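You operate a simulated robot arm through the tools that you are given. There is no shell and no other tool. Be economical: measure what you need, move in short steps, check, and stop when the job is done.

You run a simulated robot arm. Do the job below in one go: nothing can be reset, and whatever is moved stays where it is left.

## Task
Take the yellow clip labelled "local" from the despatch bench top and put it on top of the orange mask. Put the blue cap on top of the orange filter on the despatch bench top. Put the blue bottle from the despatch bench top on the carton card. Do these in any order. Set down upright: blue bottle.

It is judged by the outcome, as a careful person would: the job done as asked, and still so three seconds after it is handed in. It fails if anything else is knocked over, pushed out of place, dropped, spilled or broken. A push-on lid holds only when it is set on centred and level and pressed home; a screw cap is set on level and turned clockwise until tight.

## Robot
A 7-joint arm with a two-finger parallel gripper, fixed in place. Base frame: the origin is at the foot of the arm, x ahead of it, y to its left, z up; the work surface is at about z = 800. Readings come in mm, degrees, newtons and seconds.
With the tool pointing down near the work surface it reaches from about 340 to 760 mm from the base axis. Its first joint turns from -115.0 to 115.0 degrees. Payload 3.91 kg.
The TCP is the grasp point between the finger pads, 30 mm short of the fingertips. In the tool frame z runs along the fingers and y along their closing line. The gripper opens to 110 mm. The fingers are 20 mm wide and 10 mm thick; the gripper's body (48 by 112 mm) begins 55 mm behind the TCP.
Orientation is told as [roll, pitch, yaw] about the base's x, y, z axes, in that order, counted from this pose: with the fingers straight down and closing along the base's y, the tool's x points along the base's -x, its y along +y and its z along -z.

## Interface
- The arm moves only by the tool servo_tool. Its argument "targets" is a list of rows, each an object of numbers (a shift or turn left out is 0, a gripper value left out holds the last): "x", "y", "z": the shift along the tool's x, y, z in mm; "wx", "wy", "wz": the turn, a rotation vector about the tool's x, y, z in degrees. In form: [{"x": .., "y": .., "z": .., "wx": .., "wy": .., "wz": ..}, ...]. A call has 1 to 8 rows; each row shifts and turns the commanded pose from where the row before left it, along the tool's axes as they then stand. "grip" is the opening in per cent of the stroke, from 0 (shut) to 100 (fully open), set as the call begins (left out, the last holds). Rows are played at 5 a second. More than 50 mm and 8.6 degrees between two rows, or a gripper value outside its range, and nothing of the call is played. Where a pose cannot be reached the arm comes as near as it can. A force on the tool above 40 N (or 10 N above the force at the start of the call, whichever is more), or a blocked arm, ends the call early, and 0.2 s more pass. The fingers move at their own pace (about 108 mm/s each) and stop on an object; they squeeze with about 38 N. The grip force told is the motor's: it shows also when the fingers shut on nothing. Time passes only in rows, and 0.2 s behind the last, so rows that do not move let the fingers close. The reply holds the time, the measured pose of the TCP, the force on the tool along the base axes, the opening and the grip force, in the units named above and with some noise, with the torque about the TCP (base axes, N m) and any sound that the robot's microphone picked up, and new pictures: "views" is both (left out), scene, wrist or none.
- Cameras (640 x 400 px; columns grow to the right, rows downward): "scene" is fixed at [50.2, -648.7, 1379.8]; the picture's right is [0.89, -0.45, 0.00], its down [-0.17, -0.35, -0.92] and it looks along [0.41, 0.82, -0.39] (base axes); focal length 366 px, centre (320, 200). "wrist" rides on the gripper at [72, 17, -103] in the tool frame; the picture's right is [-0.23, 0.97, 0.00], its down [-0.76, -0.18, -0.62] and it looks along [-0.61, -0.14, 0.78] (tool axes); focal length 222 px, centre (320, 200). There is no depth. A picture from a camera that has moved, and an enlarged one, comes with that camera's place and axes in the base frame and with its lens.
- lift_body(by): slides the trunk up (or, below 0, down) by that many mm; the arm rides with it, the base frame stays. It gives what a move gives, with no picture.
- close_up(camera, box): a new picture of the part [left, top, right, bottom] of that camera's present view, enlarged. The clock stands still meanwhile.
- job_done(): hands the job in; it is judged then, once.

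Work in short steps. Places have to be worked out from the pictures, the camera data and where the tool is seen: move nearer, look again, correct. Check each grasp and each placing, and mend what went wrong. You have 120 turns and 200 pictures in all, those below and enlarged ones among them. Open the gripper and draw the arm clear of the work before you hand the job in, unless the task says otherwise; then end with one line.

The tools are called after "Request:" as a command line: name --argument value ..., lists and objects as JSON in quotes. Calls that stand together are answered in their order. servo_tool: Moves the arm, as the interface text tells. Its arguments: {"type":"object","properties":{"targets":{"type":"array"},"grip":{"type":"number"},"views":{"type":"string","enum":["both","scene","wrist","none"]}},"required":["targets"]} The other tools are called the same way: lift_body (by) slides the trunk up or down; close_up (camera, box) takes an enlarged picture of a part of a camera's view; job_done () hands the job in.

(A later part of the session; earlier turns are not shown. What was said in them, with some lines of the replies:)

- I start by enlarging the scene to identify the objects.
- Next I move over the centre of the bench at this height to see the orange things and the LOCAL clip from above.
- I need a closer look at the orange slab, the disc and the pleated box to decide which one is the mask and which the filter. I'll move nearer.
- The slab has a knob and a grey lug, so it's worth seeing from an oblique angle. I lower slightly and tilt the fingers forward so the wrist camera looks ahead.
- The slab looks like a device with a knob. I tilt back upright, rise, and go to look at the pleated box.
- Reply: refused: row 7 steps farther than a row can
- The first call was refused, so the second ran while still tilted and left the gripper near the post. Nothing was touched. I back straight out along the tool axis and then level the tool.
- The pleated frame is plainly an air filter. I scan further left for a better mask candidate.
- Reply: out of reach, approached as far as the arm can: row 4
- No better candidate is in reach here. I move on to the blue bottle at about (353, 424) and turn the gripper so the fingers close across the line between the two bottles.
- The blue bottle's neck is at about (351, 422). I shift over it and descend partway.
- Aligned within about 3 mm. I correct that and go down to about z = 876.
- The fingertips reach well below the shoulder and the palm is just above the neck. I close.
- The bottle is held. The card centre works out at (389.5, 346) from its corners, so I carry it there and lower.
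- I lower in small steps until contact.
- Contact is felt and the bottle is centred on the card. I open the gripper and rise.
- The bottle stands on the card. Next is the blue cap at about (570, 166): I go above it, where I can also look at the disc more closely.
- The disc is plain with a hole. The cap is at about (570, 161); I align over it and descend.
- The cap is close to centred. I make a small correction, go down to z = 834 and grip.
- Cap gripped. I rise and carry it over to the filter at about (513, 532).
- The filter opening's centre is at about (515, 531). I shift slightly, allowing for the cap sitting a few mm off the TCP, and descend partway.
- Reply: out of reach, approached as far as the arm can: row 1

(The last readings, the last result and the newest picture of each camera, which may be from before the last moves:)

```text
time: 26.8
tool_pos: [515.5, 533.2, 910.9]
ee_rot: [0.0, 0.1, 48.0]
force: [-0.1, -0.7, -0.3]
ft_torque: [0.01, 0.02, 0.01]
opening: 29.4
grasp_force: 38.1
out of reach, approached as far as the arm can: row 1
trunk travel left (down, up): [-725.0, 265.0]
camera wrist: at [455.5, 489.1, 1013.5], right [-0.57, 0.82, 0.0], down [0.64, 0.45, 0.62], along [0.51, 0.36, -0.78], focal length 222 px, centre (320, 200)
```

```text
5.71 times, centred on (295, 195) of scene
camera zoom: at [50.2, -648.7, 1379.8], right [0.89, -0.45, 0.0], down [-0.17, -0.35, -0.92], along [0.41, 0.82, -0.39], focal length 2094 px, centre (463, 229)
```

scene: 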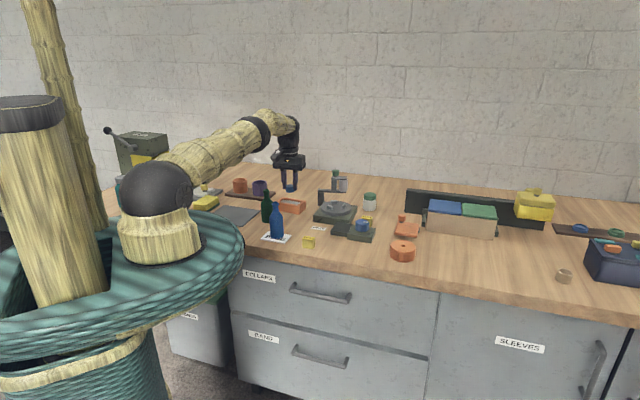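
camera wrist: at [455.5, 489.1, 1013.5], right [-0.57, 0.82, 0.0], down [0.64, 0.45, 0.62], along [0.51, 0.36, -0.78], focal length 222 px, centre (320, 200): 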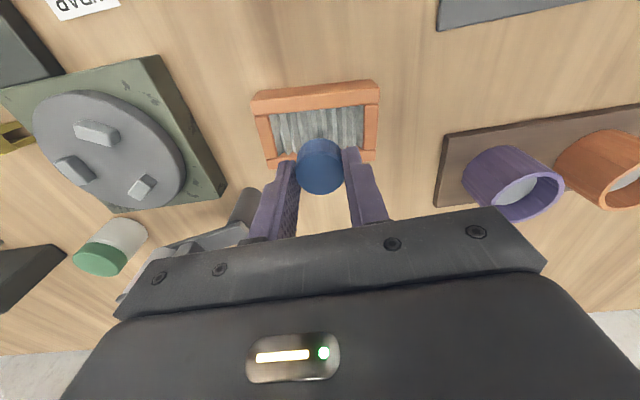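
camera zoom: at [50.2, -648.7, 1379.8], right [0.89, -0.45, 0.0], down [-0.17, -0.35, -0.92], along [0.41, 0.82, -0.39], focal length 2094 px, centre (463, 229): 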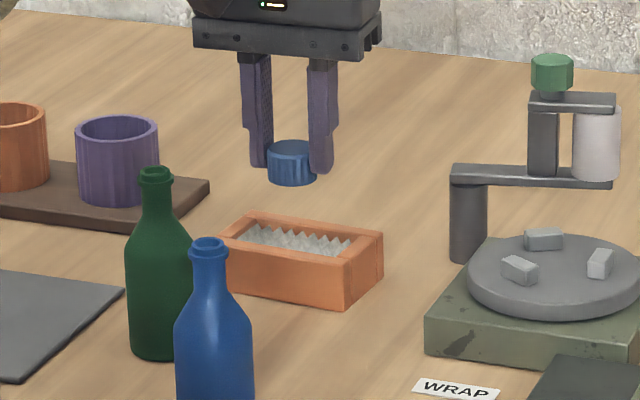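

The opening's centre is (515, 528.4) and the cap is at (515.7, 531.7). I shift about 3 mm and lower close to the rim.

Request:
servo_tool --targets '[{"x": 2.8, "y": -1.5, "z": 12}, {"z": 15}, {"z": 10}]' --views "wrist"

Request:
close_up --camera "wrist" --box '[240, 80, 400, 220]'

Request:
close_up --camera "scene" --box '[265, 175, 325, 220]'

```text
time: 27.6
tool_pos: [515.6, 528.2, 872.7]
ee_rot: [0.0, 0.1, 48.0]
force: [-0.3, -0.2, 0.1]
ft_torque: [0.01, 0.0, -0.01]
opening: 29.6
grasp_force: 37.7
trunk travel left (down, up): [-725.0, 265.0]
camera wrist: at [454.6, 485.1, 976.3], right [-0.57, 0.82, 0.0], down [0.64, 0.45, 0.62], along [0.51, 0.36, -0.78], focal length 222 px, centre (320, 200)
```

wrist: 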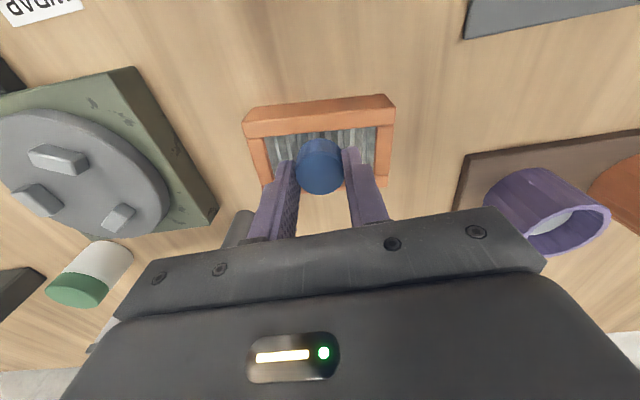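

```text
2.86 times, centred on (320, 150) of wrist
camera zoom: at [454.6, 485.1, 976.3], right [-0.57, 0.82, 0.0], down [0.64, 0.45, 0.62], along [0.51, 0.36, -0.78], focal length 635 px, centre (320, 343)
```

zoom: 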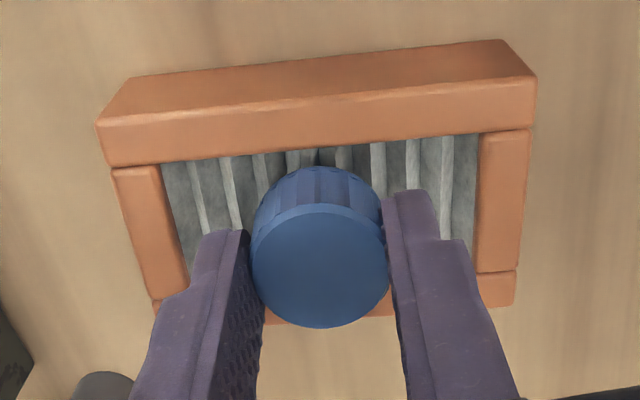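

```text
8.89 times, centred on (295, 198) of scene
camera zoom: at [50.2, -648.7, 1379.8], right [0.89, -0.45, 0.0], down [-0.17, -0.35, -0.92], along [0.41, 0.82, -0.39], focal length 3257 px, centre (542, 222)
```

zoom: 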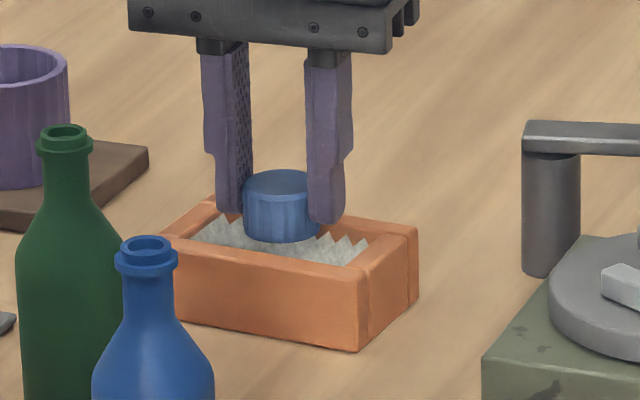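

The cap is centred over the opening. I lower gently until it rests.

Request:
servo_tool --targets '[{"z": 3}, {"z": 2}, {"z": 2}]' --views "none"

Request:
close_up --camera "scene" --box '[265, 175, 325, 220]'

```text
time: 28.4
tool_pos: [515.7, 527.7, 870.0]
ee_rot: [0.0, -0.3, 47.9]
force: [-2.2, -0.1, 13.8]
ft_torque: [-0.09, 0.13, 0.02]
opening: 29.9
grasp_force: 38.0
trunk travel left (down, up): [-725.0, 265.0]
```

```text
8.89 times, centred on (295, 198) of scene
camera zoom: at [50.2, -648.7, 1379.8], right [0.89, -0.45, 0.0], down [-0.17, -0.35, -0.92], along [0.41, 0.82, -0.39], focal length 3257 px, centre (542, 222)
```

zoom: 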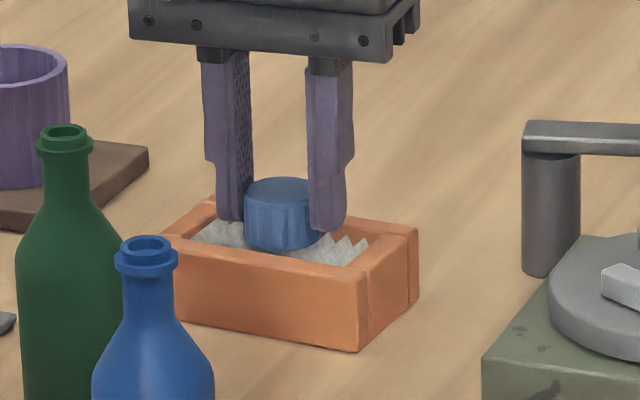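

It rests on the pleats with 14 N up. I ease off 1.5 mm, then open slightly and retreat.

Request:
servo_tool --targets '[{"z": -1.5}, {}]' --views "none"

Request:
servo_tool --targets '[{}, {}, {"z": -20}, {"z": -40}, {"z": -40}, {"z": -45}]' --grip 50 --views "wrist"

Request:
close_up --camera "scene" --box '[265, 175, 325, 220]'

Request:
close_up --camera "wrist" --box '[260, 40, 380, 150]'

```text
time: 29.0
tool_pos: [515.5, 528.7, 870.6]
ee_rot: [0.0, -0.3, 48.1]
force: [1.6, 3.9, 15.0]
ft_torque: [0.14, 0.0, 0.01]
opening: 29.8
grasp_force: 38.5
trunk travel left (down, up): [-725.0, 265.0]
```

```text
time: 30.4
tool_pos: [514.5, 527.0, 1013.5]
ee_rot: [0.1, 0.0, 48.1]
force: [-0.3, -0.6, 0.0]
ft_torque: [-0.03, -0.04, -0.02]
opening: 55.0
grasp_force: 0.1
trunk travel left (down, up): [-725.0, 265.0]
camera wrist: at [454.1, 482.9, 1117.3], right [-0.57, 0.82, 0.0], down [0.64, 0.45, 0.62], along [0.51, 0.36, -0.78], focal length 222 px, centre (320, 200)
```

wrist: 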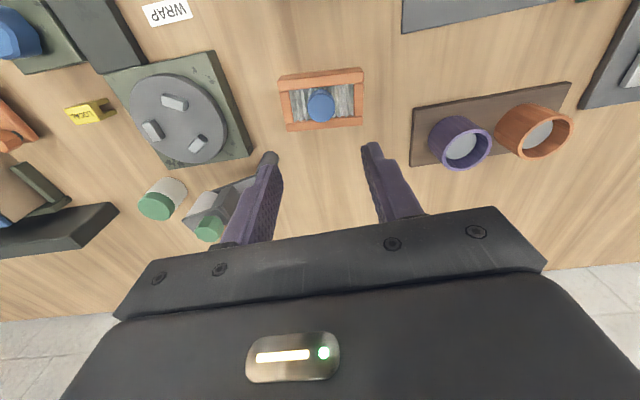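

```text
8.89 times, centred on (295, 198) of scene
camera zoom: at [50.2, -648.7, 1379.8], right [0.89, -0.45, 0.0], down [-0.17, -0.35, -0.92], along [0.41, 0.82, -0.39], focal length 3257 px, centre (542, 222)
```

zoom: 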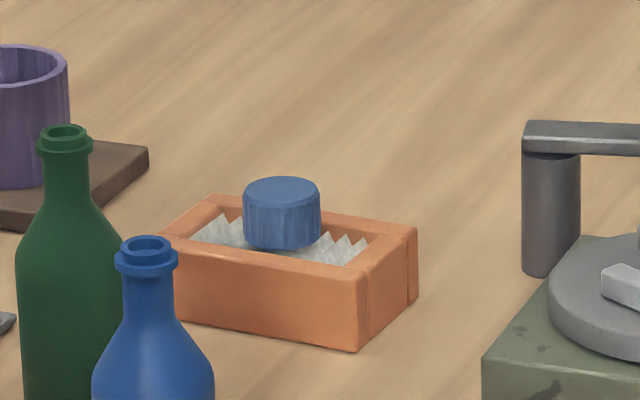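

```text
3.64 times, centred on (320, 95) of wrist
camera zoom: at [454.1, 482.9, 1117.3], right [-0.57, 0.82, 0.0], down [0.64, 0.45, 0.62], along [0.51, 0.36, -0.78], focal length 808 px, centre (320, 582)
```

zoom: 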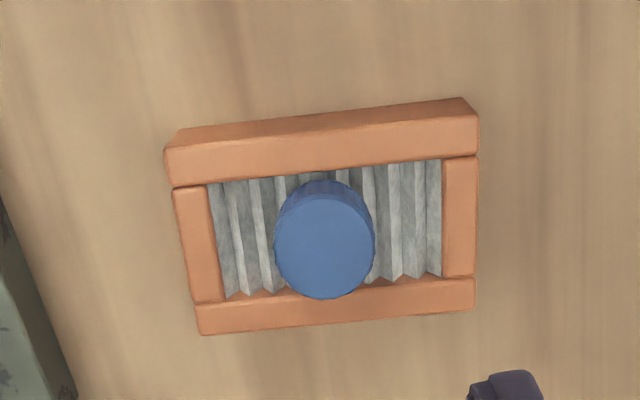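

The cap sits level on the filter. Now the LOCAL clip at about (696, 291): I fly over at height to see its orientation.

Request:
servo_tool --targets '[{"z": -27}, {"x": 8.3, "y": -41.3}, {"x": 8.3, "y": -41.3}, {"x": 8.3, "y": -41.3}, {"x": 8.3, "y": -41.3}, {"x": 8.3, "y": -41.3}, {"x": 8.3, "y": -41.3}, {"x": 8.3, "y": -41.3}]' --views "none"

Request:
servo_tool --targets '[{"wz": 8, "z": 30}, {"wz": 8, "z": 40}]' --views "both"

Request:
close_up --camera "wrist" --box '[240, 60, 400, 200]'

```text
time: 32.2
tool_pos: [689.7, 290.7, 1039.7]
ee_rot: [0.0, 0.1, 48.0]
force: [0.6, -0.1, 0.1]
ft_torque: [0.03, 0.0, 0.01]
opening: 55.2
grasp_force: 0.0
out of reach, approached as far as the arm can: row 2, 3, 5, 7, 8
trunk travel left (down, up): [-725.0, 265.0]
```

```text
time: 32.8
tool_pos: [689.2, 293.4, 968.7]
ee_rot: [0.0, 0.0, 31.9]
force: [0.4, -0.7, 0.4]
ft_torque: [-0.04, 0.03, 0.03]
opening: 54.7
grasp_force: 0.0
trunk travel left (down, up): [-725.0, 265.0]
camera wrist: at [619.4, 268.3, 1072.1], right [-0.32, 0.95, 0.0], down [0.74, 0.25, 0.62], along [0.59, 0.2, -0.78], focal length 222 px, centre (320, 200)
```

scene: 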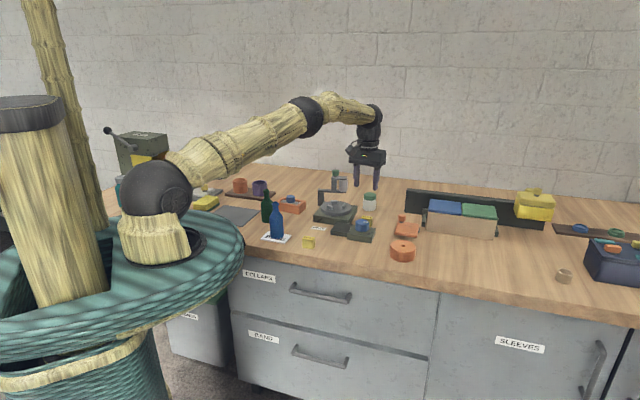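
wrist: 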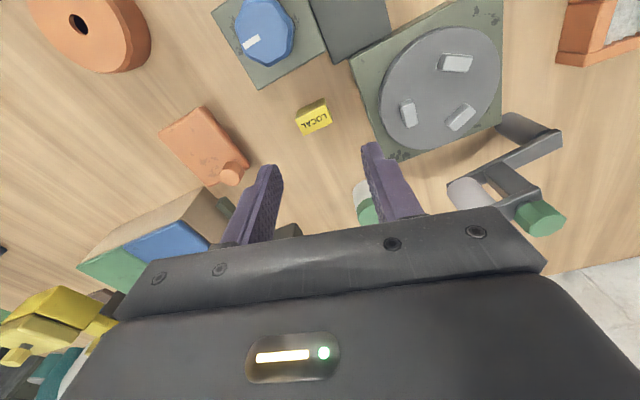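

```text
2.86 times, centred on (320, 130) of wrist
camera zoom: at [619.4, 268.3, 1072.1], right [-0.32, 0.95, 0.0], down [0.74, 0.25, 0.62], along [0.59, 0.2, -0.78], focal length 635 px, centre (320, 400)
```

zoom: 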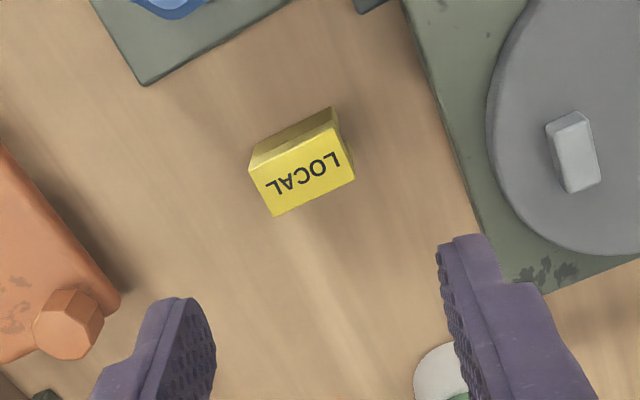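

The clip is about 36 × 20 mm, centred near (702, 290), with its long axis at about 45°. I turn to yaw −45 to grip across its short side.

Request:
servo_tool --targets '[{"wz": 8.5}, {"wz": 8.5}, {"wz": 8.5}, {"wz": 8.5}, {"wz": 8.5}, {"wz": 8.5}, {"wz": 8.5}, {"wz": 8.5}]' --views "none"

Request:
servo_tool --targets '[{"wz": 8.5}, {"z": 30}]' --views "both"

Request:
close_up --camera "wrist" --box '[240, 60, 400, 200]'

```text
time: 34.6
tool_pos: [689.9, 293.9, 970.7]
ee_rot: [-0.1, -0.1, -36.1]
force: [0.3, -0.2, 0.0]
ft_torque: [0.01, 0.04, 0.02]
opening: 55.0
grasp_force: 0.1
trunk travel left (down, up): [-725.0, 265.0]
```

```text
time: 35.2
tool_pos: [690.1, 293.0, 938.8]
ee_rot: [-0.1, -0.1, -44.5]
force: [-0.2, -0.1, 0.0]
ft_torque: [-0.01, 0.04, -0.03]
opening: 55.0
grasp_force: 0.1
trunk travel left (down, up): [-725.0, 265.0]
camera wrist: at [649.4, 355.6, 1042.4], right [0.85, 0.53, 0.0], down [0.42, -0.66, 0.62], along [0.33, -0.53, -0.78], focal length 222 px, centre (320, 200)
```

scene: 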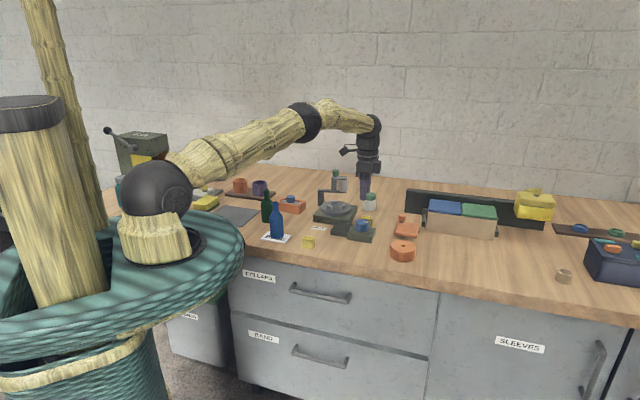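
wrist: 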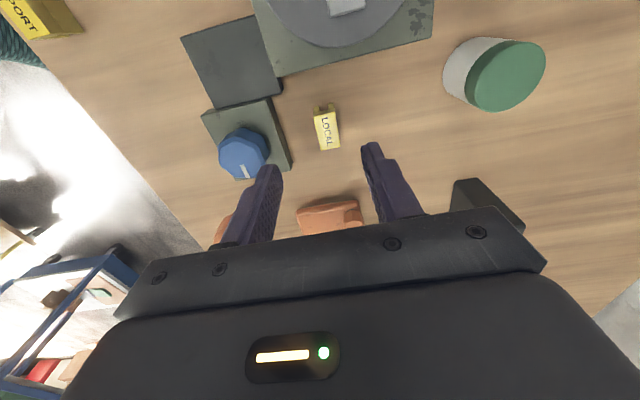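

```text
2.86 times, centred on (320, 130) of wrist
camera zoom: at [649.4, 355.6, 1042.4], right [0.85, 0.53, 0.0], down [0.42, -0.66, 0.62], along [0.33, -0.53, -0.78], focal length 635 px, centre (320, 400)
```

zoom: 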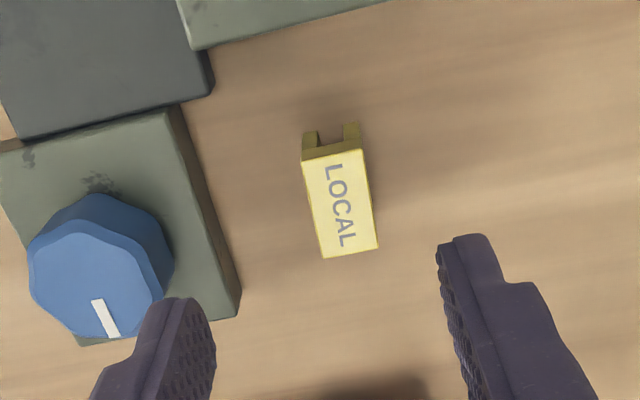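

The clip is a downward-opening channel at (700.5, 287). I align and descend with a check partway.

Request:
servo_tool --targets '[{"x": -11.6, "y": 3, "z": 20, "wz": 2}, {"z": 30}]' --views "wrist"

Request:
close_up --camera "wrist" --box '[240, 80, 400, 220]'

```text
time: 35.8
tool_pos: [699.1, 288.1, 889.1]
ee_rot: [0.0, -0.1, -46.5]
force: [-1.1, -0.5, -0.4]
ft_torque: [0.01, 0.0, 0.0]
opening: 55.1
grasp_force: 0.1
trunk travel left (down, up): [-725.0, 265.0]
camera wrist: at [661.5, 350.8, 993.1], right [0.86, 0.51, 0.0], down [0.4, -0.67, 0.62], along [0.31, -0.54, -0.78], focal length 222 px, centre (320, 200)
```

wrist: 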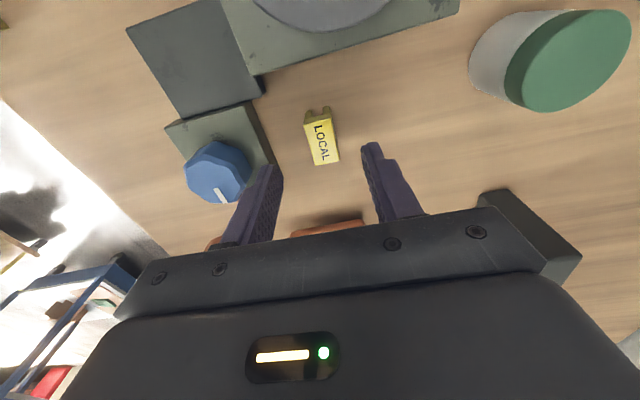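

```text
2.86 times, centred on (320, 150) of wrist
camera zoom: at [661.5, 350.8, 993.1], right [0.86, 0.51, 0.0], down [0.4, -0.67, 0.62], along [0.31, -0.54, -0.78], focal length 635 px, centre (320, 343)
```

zoom: 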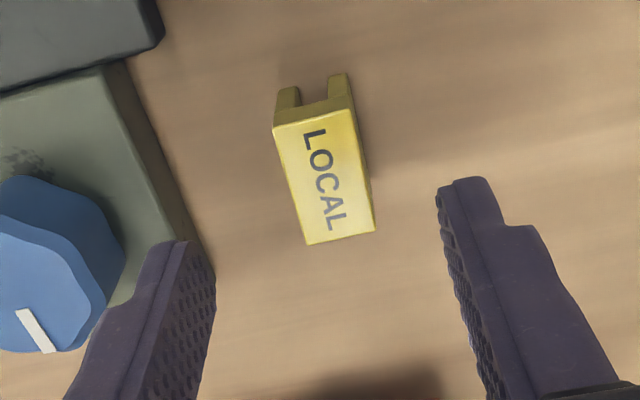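

Alignment is good. I descend to z ≈ 841 and close.

Request:
servo_tool --targets '[{"x": -2.3, "z": 25}, {"z": 23}, {}]' --views "wrist"

Request:
servo_tool --targets '[{}, {}, {}]' --grip 0 --views "wrist"

```text
time: 36.6
tool_pos: [698.0, 286.0, 842.1]
ee_rot: [0.0, 0.0, -46.5]
force: [-0.3, 0.9, -0.1]
ft_torque: [0.01, -0.01, 0.0]
opening: 55.2
grasp_force: 0.1
out of reach, approached as far as the arm can: row 2
trunk travel left (down, up): [-725.0, 265.0]
camera wrist: at [659.8, 347.7, 946.0], right [0.86, 0.51, 0.0], down [0.4, -0.67, 0.62], along [0.32, -0.54, -0.78], focal length 222 px, centre (320, 200)
```

wrist: 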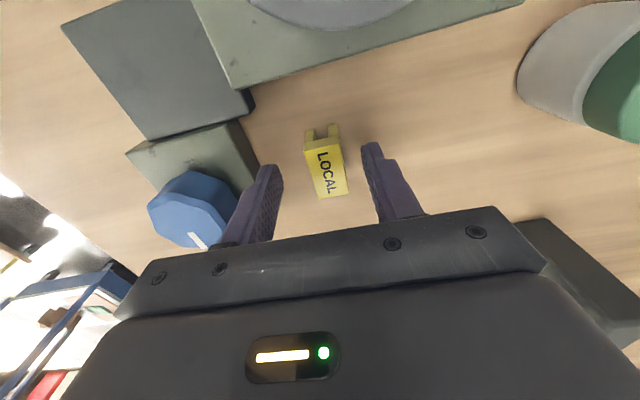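

```text
time: 37.4
tool_pos: [697.9, 284.7, 842.5]
ee_rot: [0.0, 0.0, -46.4]
force: [0.0, -1.1, 0.3]
ft_torque: [-0.04, 0.01, 0.02]
opening: 19.5
grasp_force: 37.9
trunk travel left (down, up): [-725.0, 265.0]
camera wrist: at [659.9, 347.7, 946.0], right [0.86, 0.51, 0.0], down [0.4, -0.67, 0.62], along [0.32, -0.54, -0.78], focal length 222 px, centre (320, 200)
```

wrist: 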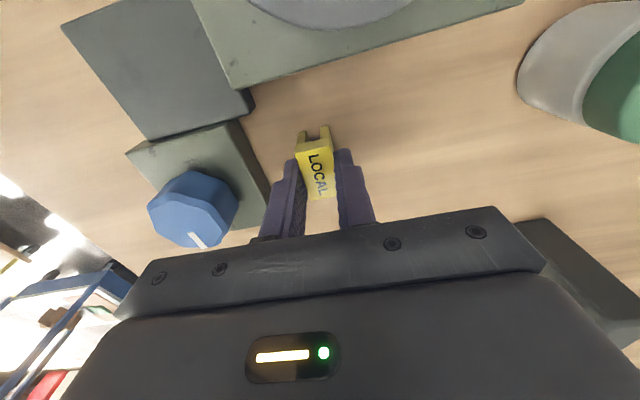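

Gripped at 19.5 mm. I lift, rising before moving.

Request:
servo_tool --targets '[{"z": -15}, {"z": -30}, {"z": -30}, {"z": -30}]' --views "both"

```text
time: 38.4
tool_pos: [701.0, 285.7, 947.0]
ee_rot: [-0.1, 0.0, -46.5]
force: [-0.4, -0.1, 0.4]
ft_torque: [0.02, 0.02, -0.02]
opening: 19.4
grasp_force: 38.0
out of reach, approached as far as the arm can: row 4
trunk travel left (down, up): [-725.0, 265.0]
camera wrist: at [662.5, 348.7, 1050.7], right [0.86, 0.51, 0.0], down [0.4, -0.67, 0.62], along [0.31, -0.54, -0.78], focal length 222 px, centre (320, 200)
```

scene: 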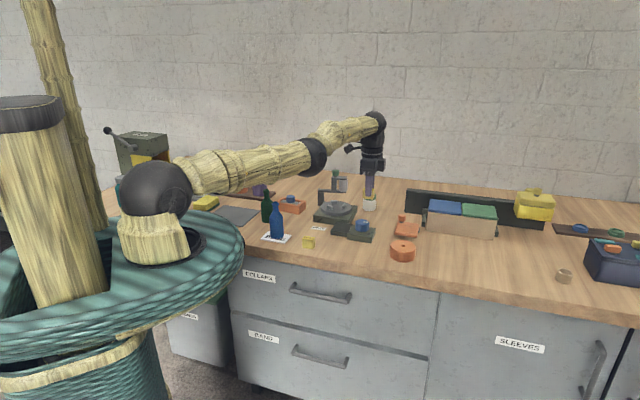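
wrist: 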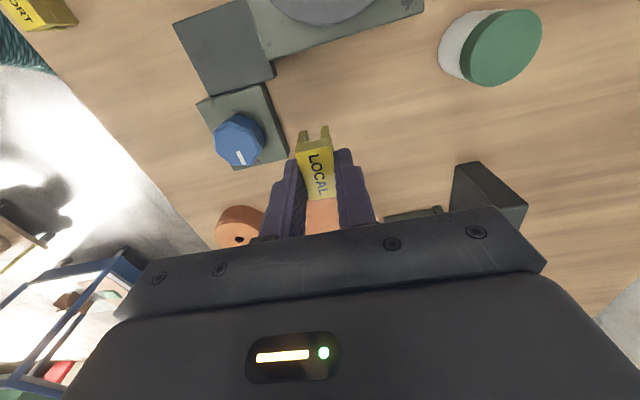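

The clip is held. The reach limit sits at about 757 mm here, so the slab (about 800 mm out) can't be reached, which leaves the round valve-holed disc at (687, 76.5) as the mask. I carry the clip over it.

Request:
servo_tool --targets '[{"x": -28.4, "y": -30.8}, {"x": -28.4, "y": -30.8}, {"x": -28.4, "y": -30.8}, {"x": -28.4, "y": -30.8}, {"x": -28.4, "y": -30.8}]' --views "both"

Request:
close_up --camera "wrist" --box '[220, 60, 420, 240]'

```text
time: 39.6
tool_pos: [754.5, 94.1, 948.2]
ee_rot: [-0.1, 0.1, -46.5]
force: [-0.8, -0.1, -0.4]
ft_torque: [-0.01, -0.03, 0.0]
opening: 19.6
grasp_force: 37.8
out of reach, approached as far as the arm can: row 1, 2, 3, 4, 5
trunk travel left (down, up): [-725.0, 265.0]
camera wrist: at [717.3, 157.0, 1052.1], right [0.86, 0.51, 0.0], down [0.4, -0.67, 0.62], along [0.31, -0.54, -0.78], focal length 222 px, centre (320, 200)
```

scene: 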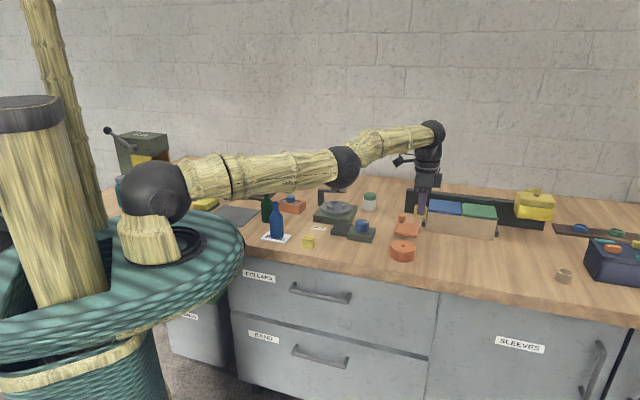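
wrist: 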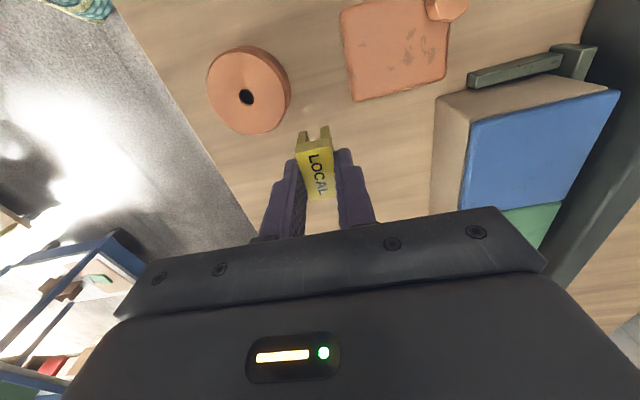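

```text
2.22 times, centred on (320, 150) of wrist
camera zoom: at [717.3, 157.0, 1052.1], right [0.86, 0.51, 0.0], down [0.4, -0.67, 0.62], along [0.31, -0.54, -0.78], focal length 494 px, centre (320, 311)
```

zoom: 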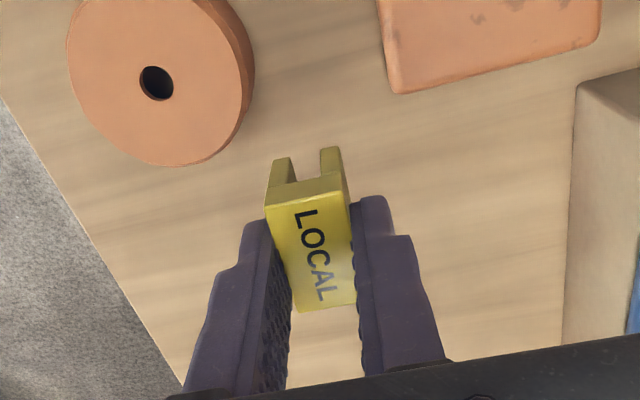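

The clamped rows left the tool at (754, 94), so I now shift to the disc centre at (686, 76) and look.

Request:
servo_tool --targets '[{"x": 12, "y": -20.6}, {"x": 12, "y": -20.6}, {"x": 11, "y": -20.6}, {"z": 30}]' --views "both"

Request:
close_up --camera "wrist" --box '[220, 60, 420, 240]'

Request:
close_up --camera "scene" --box '[370, 195, 440, 270]'

```text
time: 40.6
tool_pos: [755.9, 88.8, 920.3]
ee_rot: [-0.1, 0.1, -46.5]
force: [0.4, 0.0, 0.4]
ft_torque: [0.01, 0.0, 0.02]
opening: 19.4
grasp_force: 38.2
out of reach, approached as far as the arm can: row 1, 2, 3
trunk travel left (down, up): [-725.0, 265.0]
camera wrist: at [718.3, 152.1, 1023.1], right [0.86, 0.51, 0.0], down [0.4, -0.67, 0.62], along [0.31, -0.54, -0.78], focal length 222 px, centre (320, 200)
```

scene: 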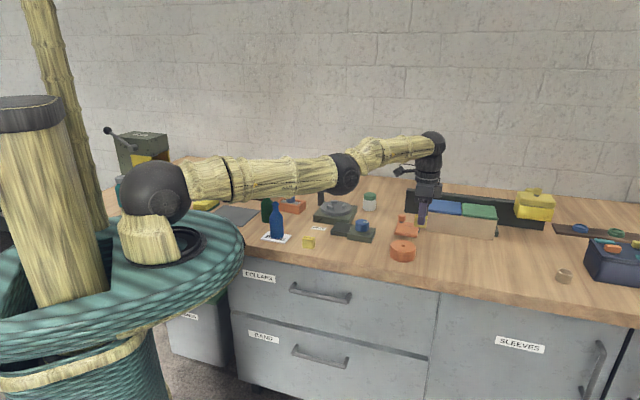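
wrist: 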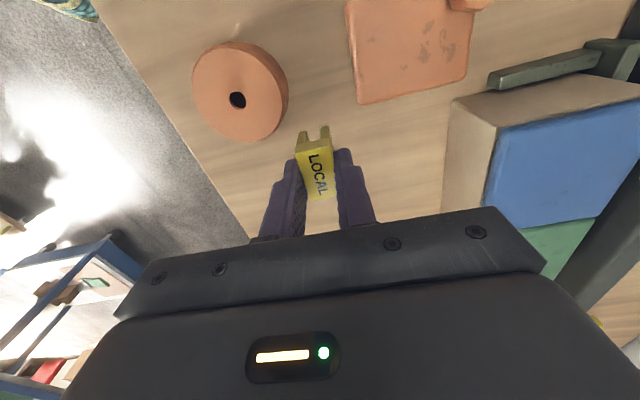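

```text
2.22 times, centred on (320, 150) of wrist
camera zoom: at [718.3, 152.1, 1023.1], right [0.86, 0.51, 0.0], down [0.4, -0.67, 0.62], along [0.31, -0.54, -0.78], focal length 494 px, centre (320, 311)
```

zoom: 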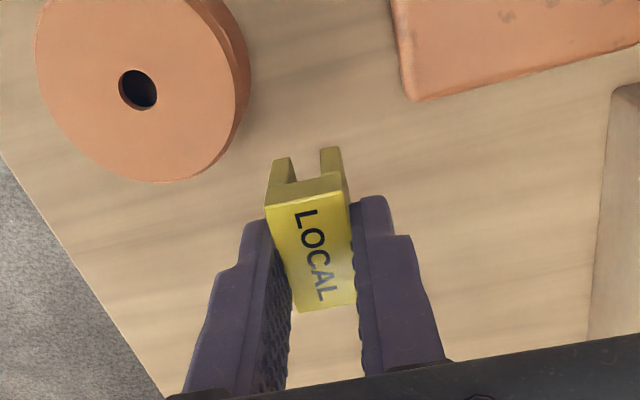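

```text
5.33 times, centred on (405, 232) of scene
camera zoom: at [50.2, -648.7, 1379.8], right [0.89, -0.45, 0.0], down [-0.17, -0.35, -0.92], along [0.41, 0.82, -0.39], focal length 1954 px, centre (-133, 27)
```

zoom: 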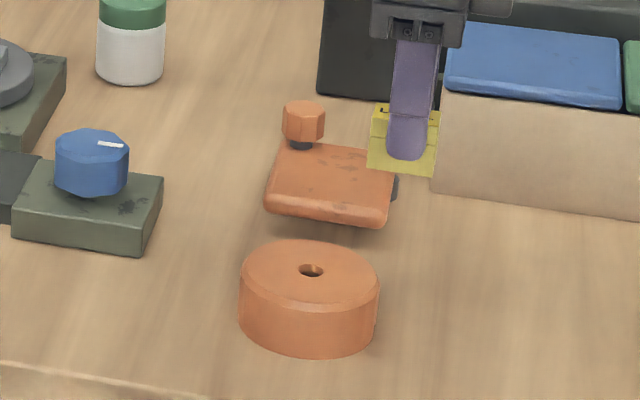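

The arm seems stuck in its straight-out pose at the reach edge. I try backing inward and upward together to get out of it.

Request:
servo_tool --targets '[{"z": -35}, {"x": 10, "y": -10, "z": -35}, {"x": 12, "y": -12, "z": -25}, {"x": 15, "y": -15, "z": -10}]' --views "none"

```text
time: 41.6
tool_pos: [747.1, 96.9, 1029.9]
ee_rot: [-0.1, 0.1, -46.6]
force: [0.2, 0.9, 0.0]
ft_torque: [0.02, 0.01, -0.04]
opening: 19.4
grasp_force: 38.6
out of reach, approached as far as the arm can: row 2, 3, 4
trunk travel left (down, up): [-725.0, 265.0]
```

Request:
servo_tool --targets '[{"x": 20, "y": -21}, {"x": 20, "y": -21}]' --views "none"

```text
time: 42.2
tool_pos: [745.5, 105.9, 1039.2]
ee_rot: [-0.1, 0.1, -46.5]
force: [1.4, 0.8, 0.1]
ft_torque: [0.02, 0.02, 0.01]
opening: 19.4
grasp_force: 38.4
out of reach, approached as far as the arm can: row 1, 2
trunk travel left (down, up): [-725.0, 265.0]
```

Inward motion is still blocked, so this may be a wrist joint limit and not the reach edge. I turn the yaw back toward 0 and see if it frees.

Request:
servo_tool --targets '[{"wz": -8.5}, {"wz": -8.5}, {"wz": -8.5}, {"x": 30}]' --views "scene"

```text
time: 43.2
tool_pos: [742.0, 120.0, 1043.9]
ee_rot: [-0.2, 0.1, -20.9]
force: [-1.0, -0.4, 0.3]
ft_torque: [-0.02, 0.03, -0.01]
opening: 19.4
grasp_force: 38.5
out of reach, approached as far as the arm can: row 4
trunk travel left (down, up): [-725.0, 265.0]
```

scene: 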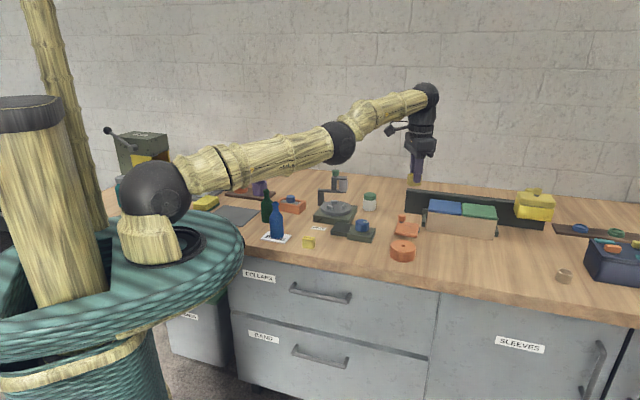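

The yaw turn worked, but the arm is still fully stretched (singular). I command larger straight-inward steps to make the elbow bend.

Request:
servo_tool --targets '[{"x": 42, "y": -24}, {"x": 42, "y": -24}, {"x": 42, "y": -24}, {}, {}]' --views "none"

```text
time: 44.4
tool_pos: [740.2, 121.9, 1053.2]
ee_rot: [0.0, 0.1, -21.0]
force: [0.5, 1.1, -0.4]
ft_torque: [-0.03, 0.03, -0.01]
opening: 19.4
grasp_force: 38.2
out of reach, approached as far as the arm can: row 1, 2, 3
trunk travel left (down, up): [-725.0, 265.0]
```

Pulling up didn't free it, while moving down did respond earlier. I combine downward with inward steps so the elbow folds.

Request:
servo_tool --targets '[{"z": 20}, {"x": 20, "y": -11, "z": 20}, {"x": 20, "y": -11, "z": 20}, {"x": 20, "y": -11, "z": 10}]' --views "none"

```text
time: 45.4
tool_pos: [746.5, 126.4, 991.1]
ee_rot: [0.0, 0.1, -21.0]
force: [-0.1, 0.0, 1.0]
ft_torque: [0.0, 0.02, -0.01]
opening: 19.3
grasp_force: 38.0
out of reach, approached as far as the arm can: row 2, 3, 4
trunk travel left (down, up): [-725.0, 265.0]
```

From the picture the elbow has slipped just past straight into the elbow-down side. I raise the trunk so that I can make a long downward move, which should fold the elbow back up.

Request:
lift_body --by 150

Request:
servo_tool --targets '[{"x": -20, "z": 10}, {"z": 45}, {"x": 20, "y": -11, "z": 40}]' --views "scene"

```text
time: 47.1
tool_pos: [747.6, 125.8, 1141.5]
ee_rot: [0.0, 0.1, -21.0]
force: [0.0, -0.4, -0.1]
ft_torque: [-0.01, 0.03, -0.02]
opening: 19.4
grasp_force: 38.1
trunk travel left (down, up): [-875.0, 115.0]
```

```text
time: 48.0
tool_pos: [730.0, 113.9, 1047.2]
ee_rot: [0.0, -0.1, -21.0]
force: [0.0, -0.8, -0.2]
ft_torque: [0.0, -0.02, -0.01]
opening: 19.4
grasp_force: 38.6
out of reach, approached as far as the arm can: row 1
trunk travel left (down, up): [-875.0, 115.0]
```

scene: 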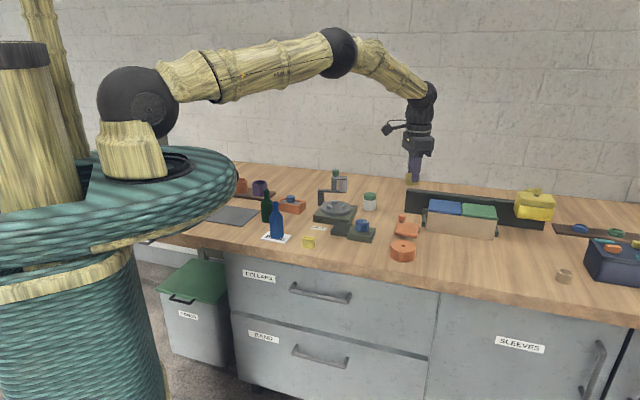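

It's freed, with the elbow up. I go over the disc centre and down to z ≈ 940.

Request:
servo_tool --targets '[{"x": 13.7, "y": -25.6}, {"x": 13.8, "y": -25.6}, {"z": 40}, {"z": 40}, {"z": 27}]' --views "both"

Request:
close_up --camera "wrist" --box '[220, 60, 420, 240]'

```text
time: 49.1
tool_pos: [686.4, 78.8, 939.3]
ee_rot: [0.0, 0.1, -21.0]
force: [0.8, -0.2, -0.1]
ft_torque: [-0.02, -0.02, 0.01]
opening: 19.5
grasp_force: 37.9
trunk travel left (down, up): [-875.0, 115.0]
camera wrist: at [624.2, 119.4, 1043.4], right [0.56, 0.83, 0.0], down [0.65, -0.44, 0.62], along [0.52, -0.35, -0.78], focal length 222 px, centre (320, 200)
```

scene: 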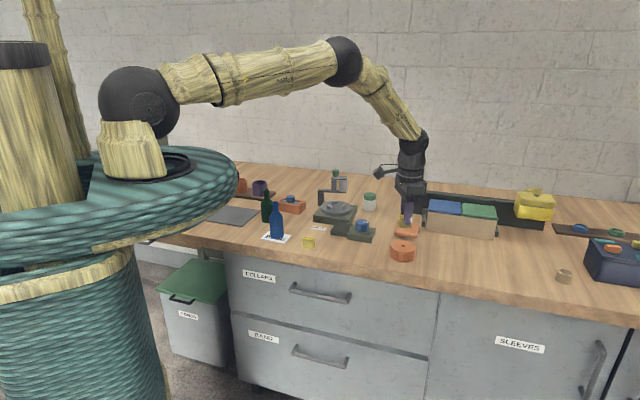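
wrist: 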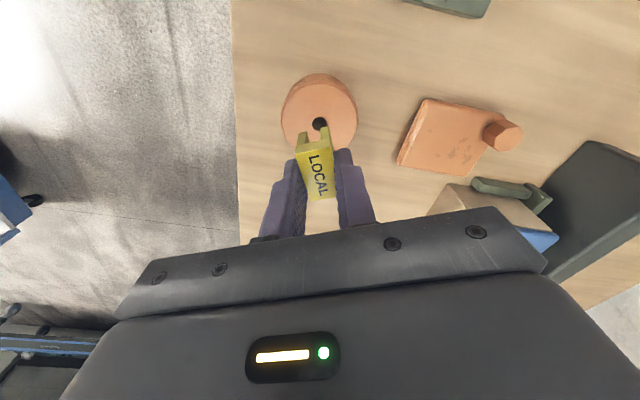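

```text
2.22 times, centred on (320, 150) of wrist
camera zoom: at [624.2, 119.4, 1043.4], right [0.56, 0.83, 0.0], down [0.65, -0.44, 0.62], along [0.52, -0.35, -0.78], focal length 494 px, centre (320, 311)
```

zoom: 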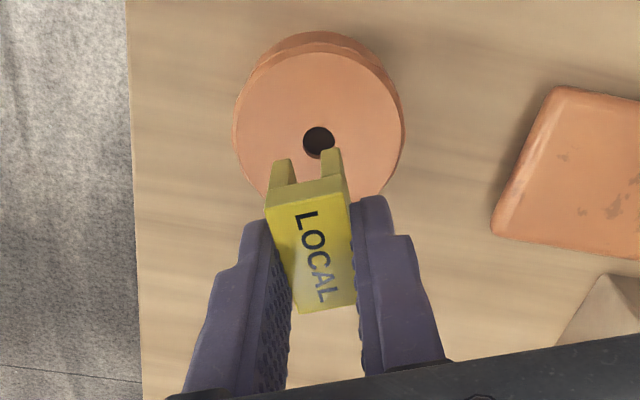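

The clip is centred over the disc (687, 76.6). I lower close to its top.

Request:
servo_tool --targets '[{"x": -1.5, "z": 30}, {"z": 25}]' --views "none"

Request:
close_up --camera "scene" --box '[370, 195, 440, 270]'

Request:
close_up --camera "wrist" --box '[220, 60, 420, 240]'

```text
time: 49.8
tool_pos: [687.3, 79.0, 884.3]
ee_rot: [0.0, 0.1, -21.0]
force: [0.5, 0.3, -0.7]
ft_torque: [0.02, 0.0, 0.01]
opening: 19.4
grasp_force: 37.6
trunk travel left (down, up): [-875.0, 115.0]
```

```text
5.33 times, centred on (405, 232) of scene
camera zoom: at [50.2, -648.7, 1379.8], right [0.89, -0.45, 0.0], down [-0.17, -0.35, -0.92], along [0.41, 0.82, -0.39], focal length 1954 px, centre (-133, 27)
```

zoom: 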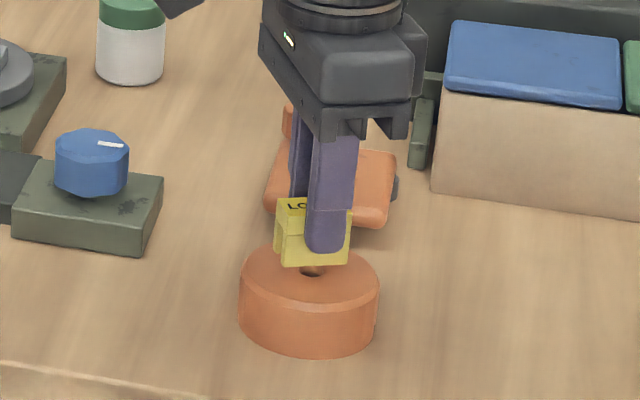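

```text
2.22 times, centred on (320, 150) of wrist
camera zoom: at [625.1, 119.0, 988.0], right [0.56, 0.83, 0.0], down [0.65, -0.44, 0.62], along [0.52, -0.35, -0.78], focal length 494 px, centre (320, 311)
```

zoom: 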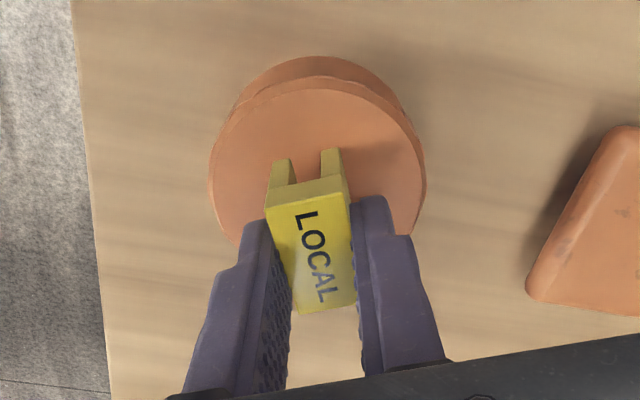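

Well over the disc. I lower until contact.

Request:
servo_tool --targets '[{"z": 4}, {"z": 3}, {"z": 2}]' --views "none"

```text
time: 50.5
tool_pos: [686.3, 79.1, 875.8]
ee_rot: [-0.1, 0.0, -21.0]
force: [0.5, 0.7, 1.2]
ft_torque: [0.03, -0.02, 0.0]
opening: 19.6
grasp_force: 37.5
trunk travel left (down, up): [-875.0, 115.0]
```

Request:
servo_tool --targets '[{"z": 1.5}, {"z": 1}]' --views "none"

Request:
close_up --camera "scene" --box '[380, 205, 430, 265]'

```text
time: 51.1
tool_pos: [686.3, 78.0, 876.5]
ee_rot: [0.2, -0.1, -21.0]
force: [0.2, 0.2, 16.0]
ft_torque: [0.02, 0.07, 0.02]
opening: 19.7
grasp_force: 37.8
trunk travel left (down, up): [-875.0, 115.0]
```

```text
6.67 times, centred on (405, 235) of scene
camera zoom: at [50.2, -648.7, 1379.8], right [0.89, -0.45, 0.0], down [-0.17, -0.35, -0.92], along [0.41, 0.82, -0.39], focal length 2443 px, centre (-247, -33)
```

zoom: 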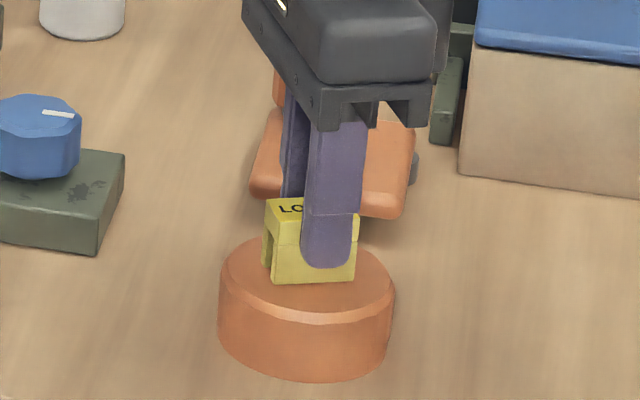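

It is resting (16 N). I ease off, open and rise.

Request:
servo_tool --targets '[{"z": -1.5}, {}]' --views "none"

Request:
servo_tool --targets '[{}, {}, {"z": -20}, {"z": -40}, {"z": -45}, {"x": 30, "z": -35}]' --grip 45 --views "both"

Request:
close_up --camera "scene" --box '[380, 205, 430, 265]'

```text
time: 51.8
tool_pos: [686.0, 76.9, 876.4]
ee_rot: [-0.1, -0.1, -21.0]
force: [3.4, -0.9, 12.0]
ft_torque: [-0.01, -0.08, 0.0]
opening: 19.2
grasp_force: 37.9
trunk travel left (down, up): [-875.0, 115.0]
```

```text
time: 53.1
tool_pos: [657.4, 89.1, 1015.8]
ee_rot: [0.0, 0.0, -20.8]
force: [-0.9, -1.0, -0.7]
ft_torque: [-0.04, -0.02, 0.0]
opening: 49.6
grasp_force: 0.0
trunk travel left (down, up): [-875.0, 115.0]
camera wrist: at [595.5, 129.3, 1119.4], right [0.56, 0.83, 0.0], down [0.65, -0.44, 0.62], along [0.52, -0.35, -0.78], focal length 222 px, centre (320, 200)
```

scene: 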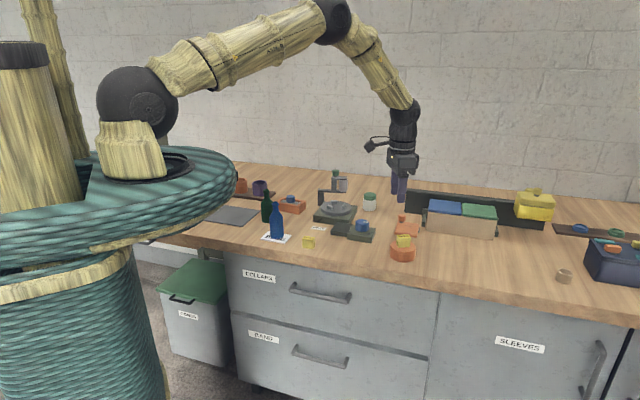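
wrist: 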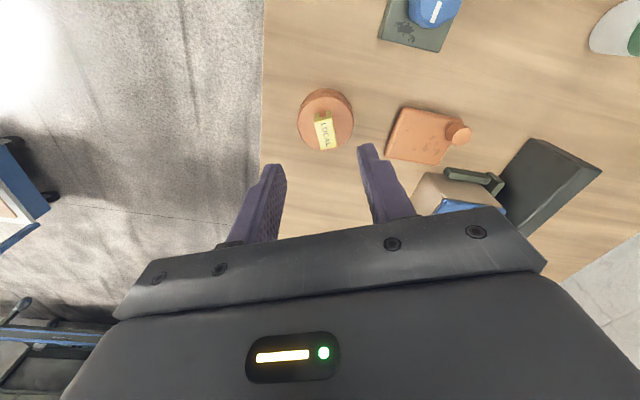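

```text
6.67 times, centred on (405, 235) of scene
camera zoom: at [50.2, -648.7, 1379.8], right [0.89, -0.45, 0.0], down [-0.17, -0.35, -0.92], along [0.41, 0.82, -0.39], focal length 2443 px, centre (-247, -33)
```

zoom: 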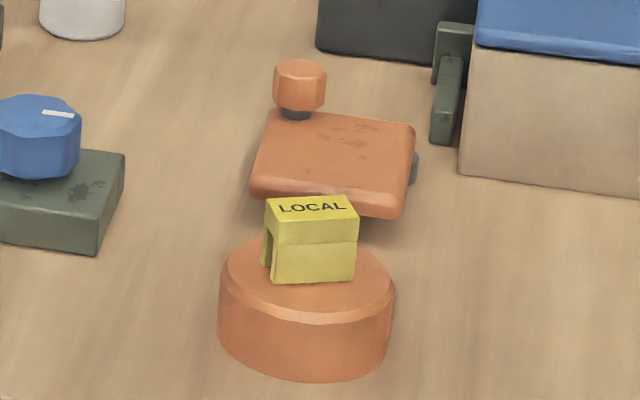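

Everything is placed and steady: the bottle upright on the card, the cap on the filter, and the clip on the disc. The gripper is open and clear, so I hand in.

Request:
job_done

```text
The job is handed in.
```

I handed the job in with all three items placed, but I am not certain which orange object is the mask. The blue bottle stands upright on the carton card, and the blue cap sits level on the pleated orange filter. The "local" clip is on the orange disc with a hole, which I took as the mask because the other candidate, an orange slab with a knob, was out of reach.
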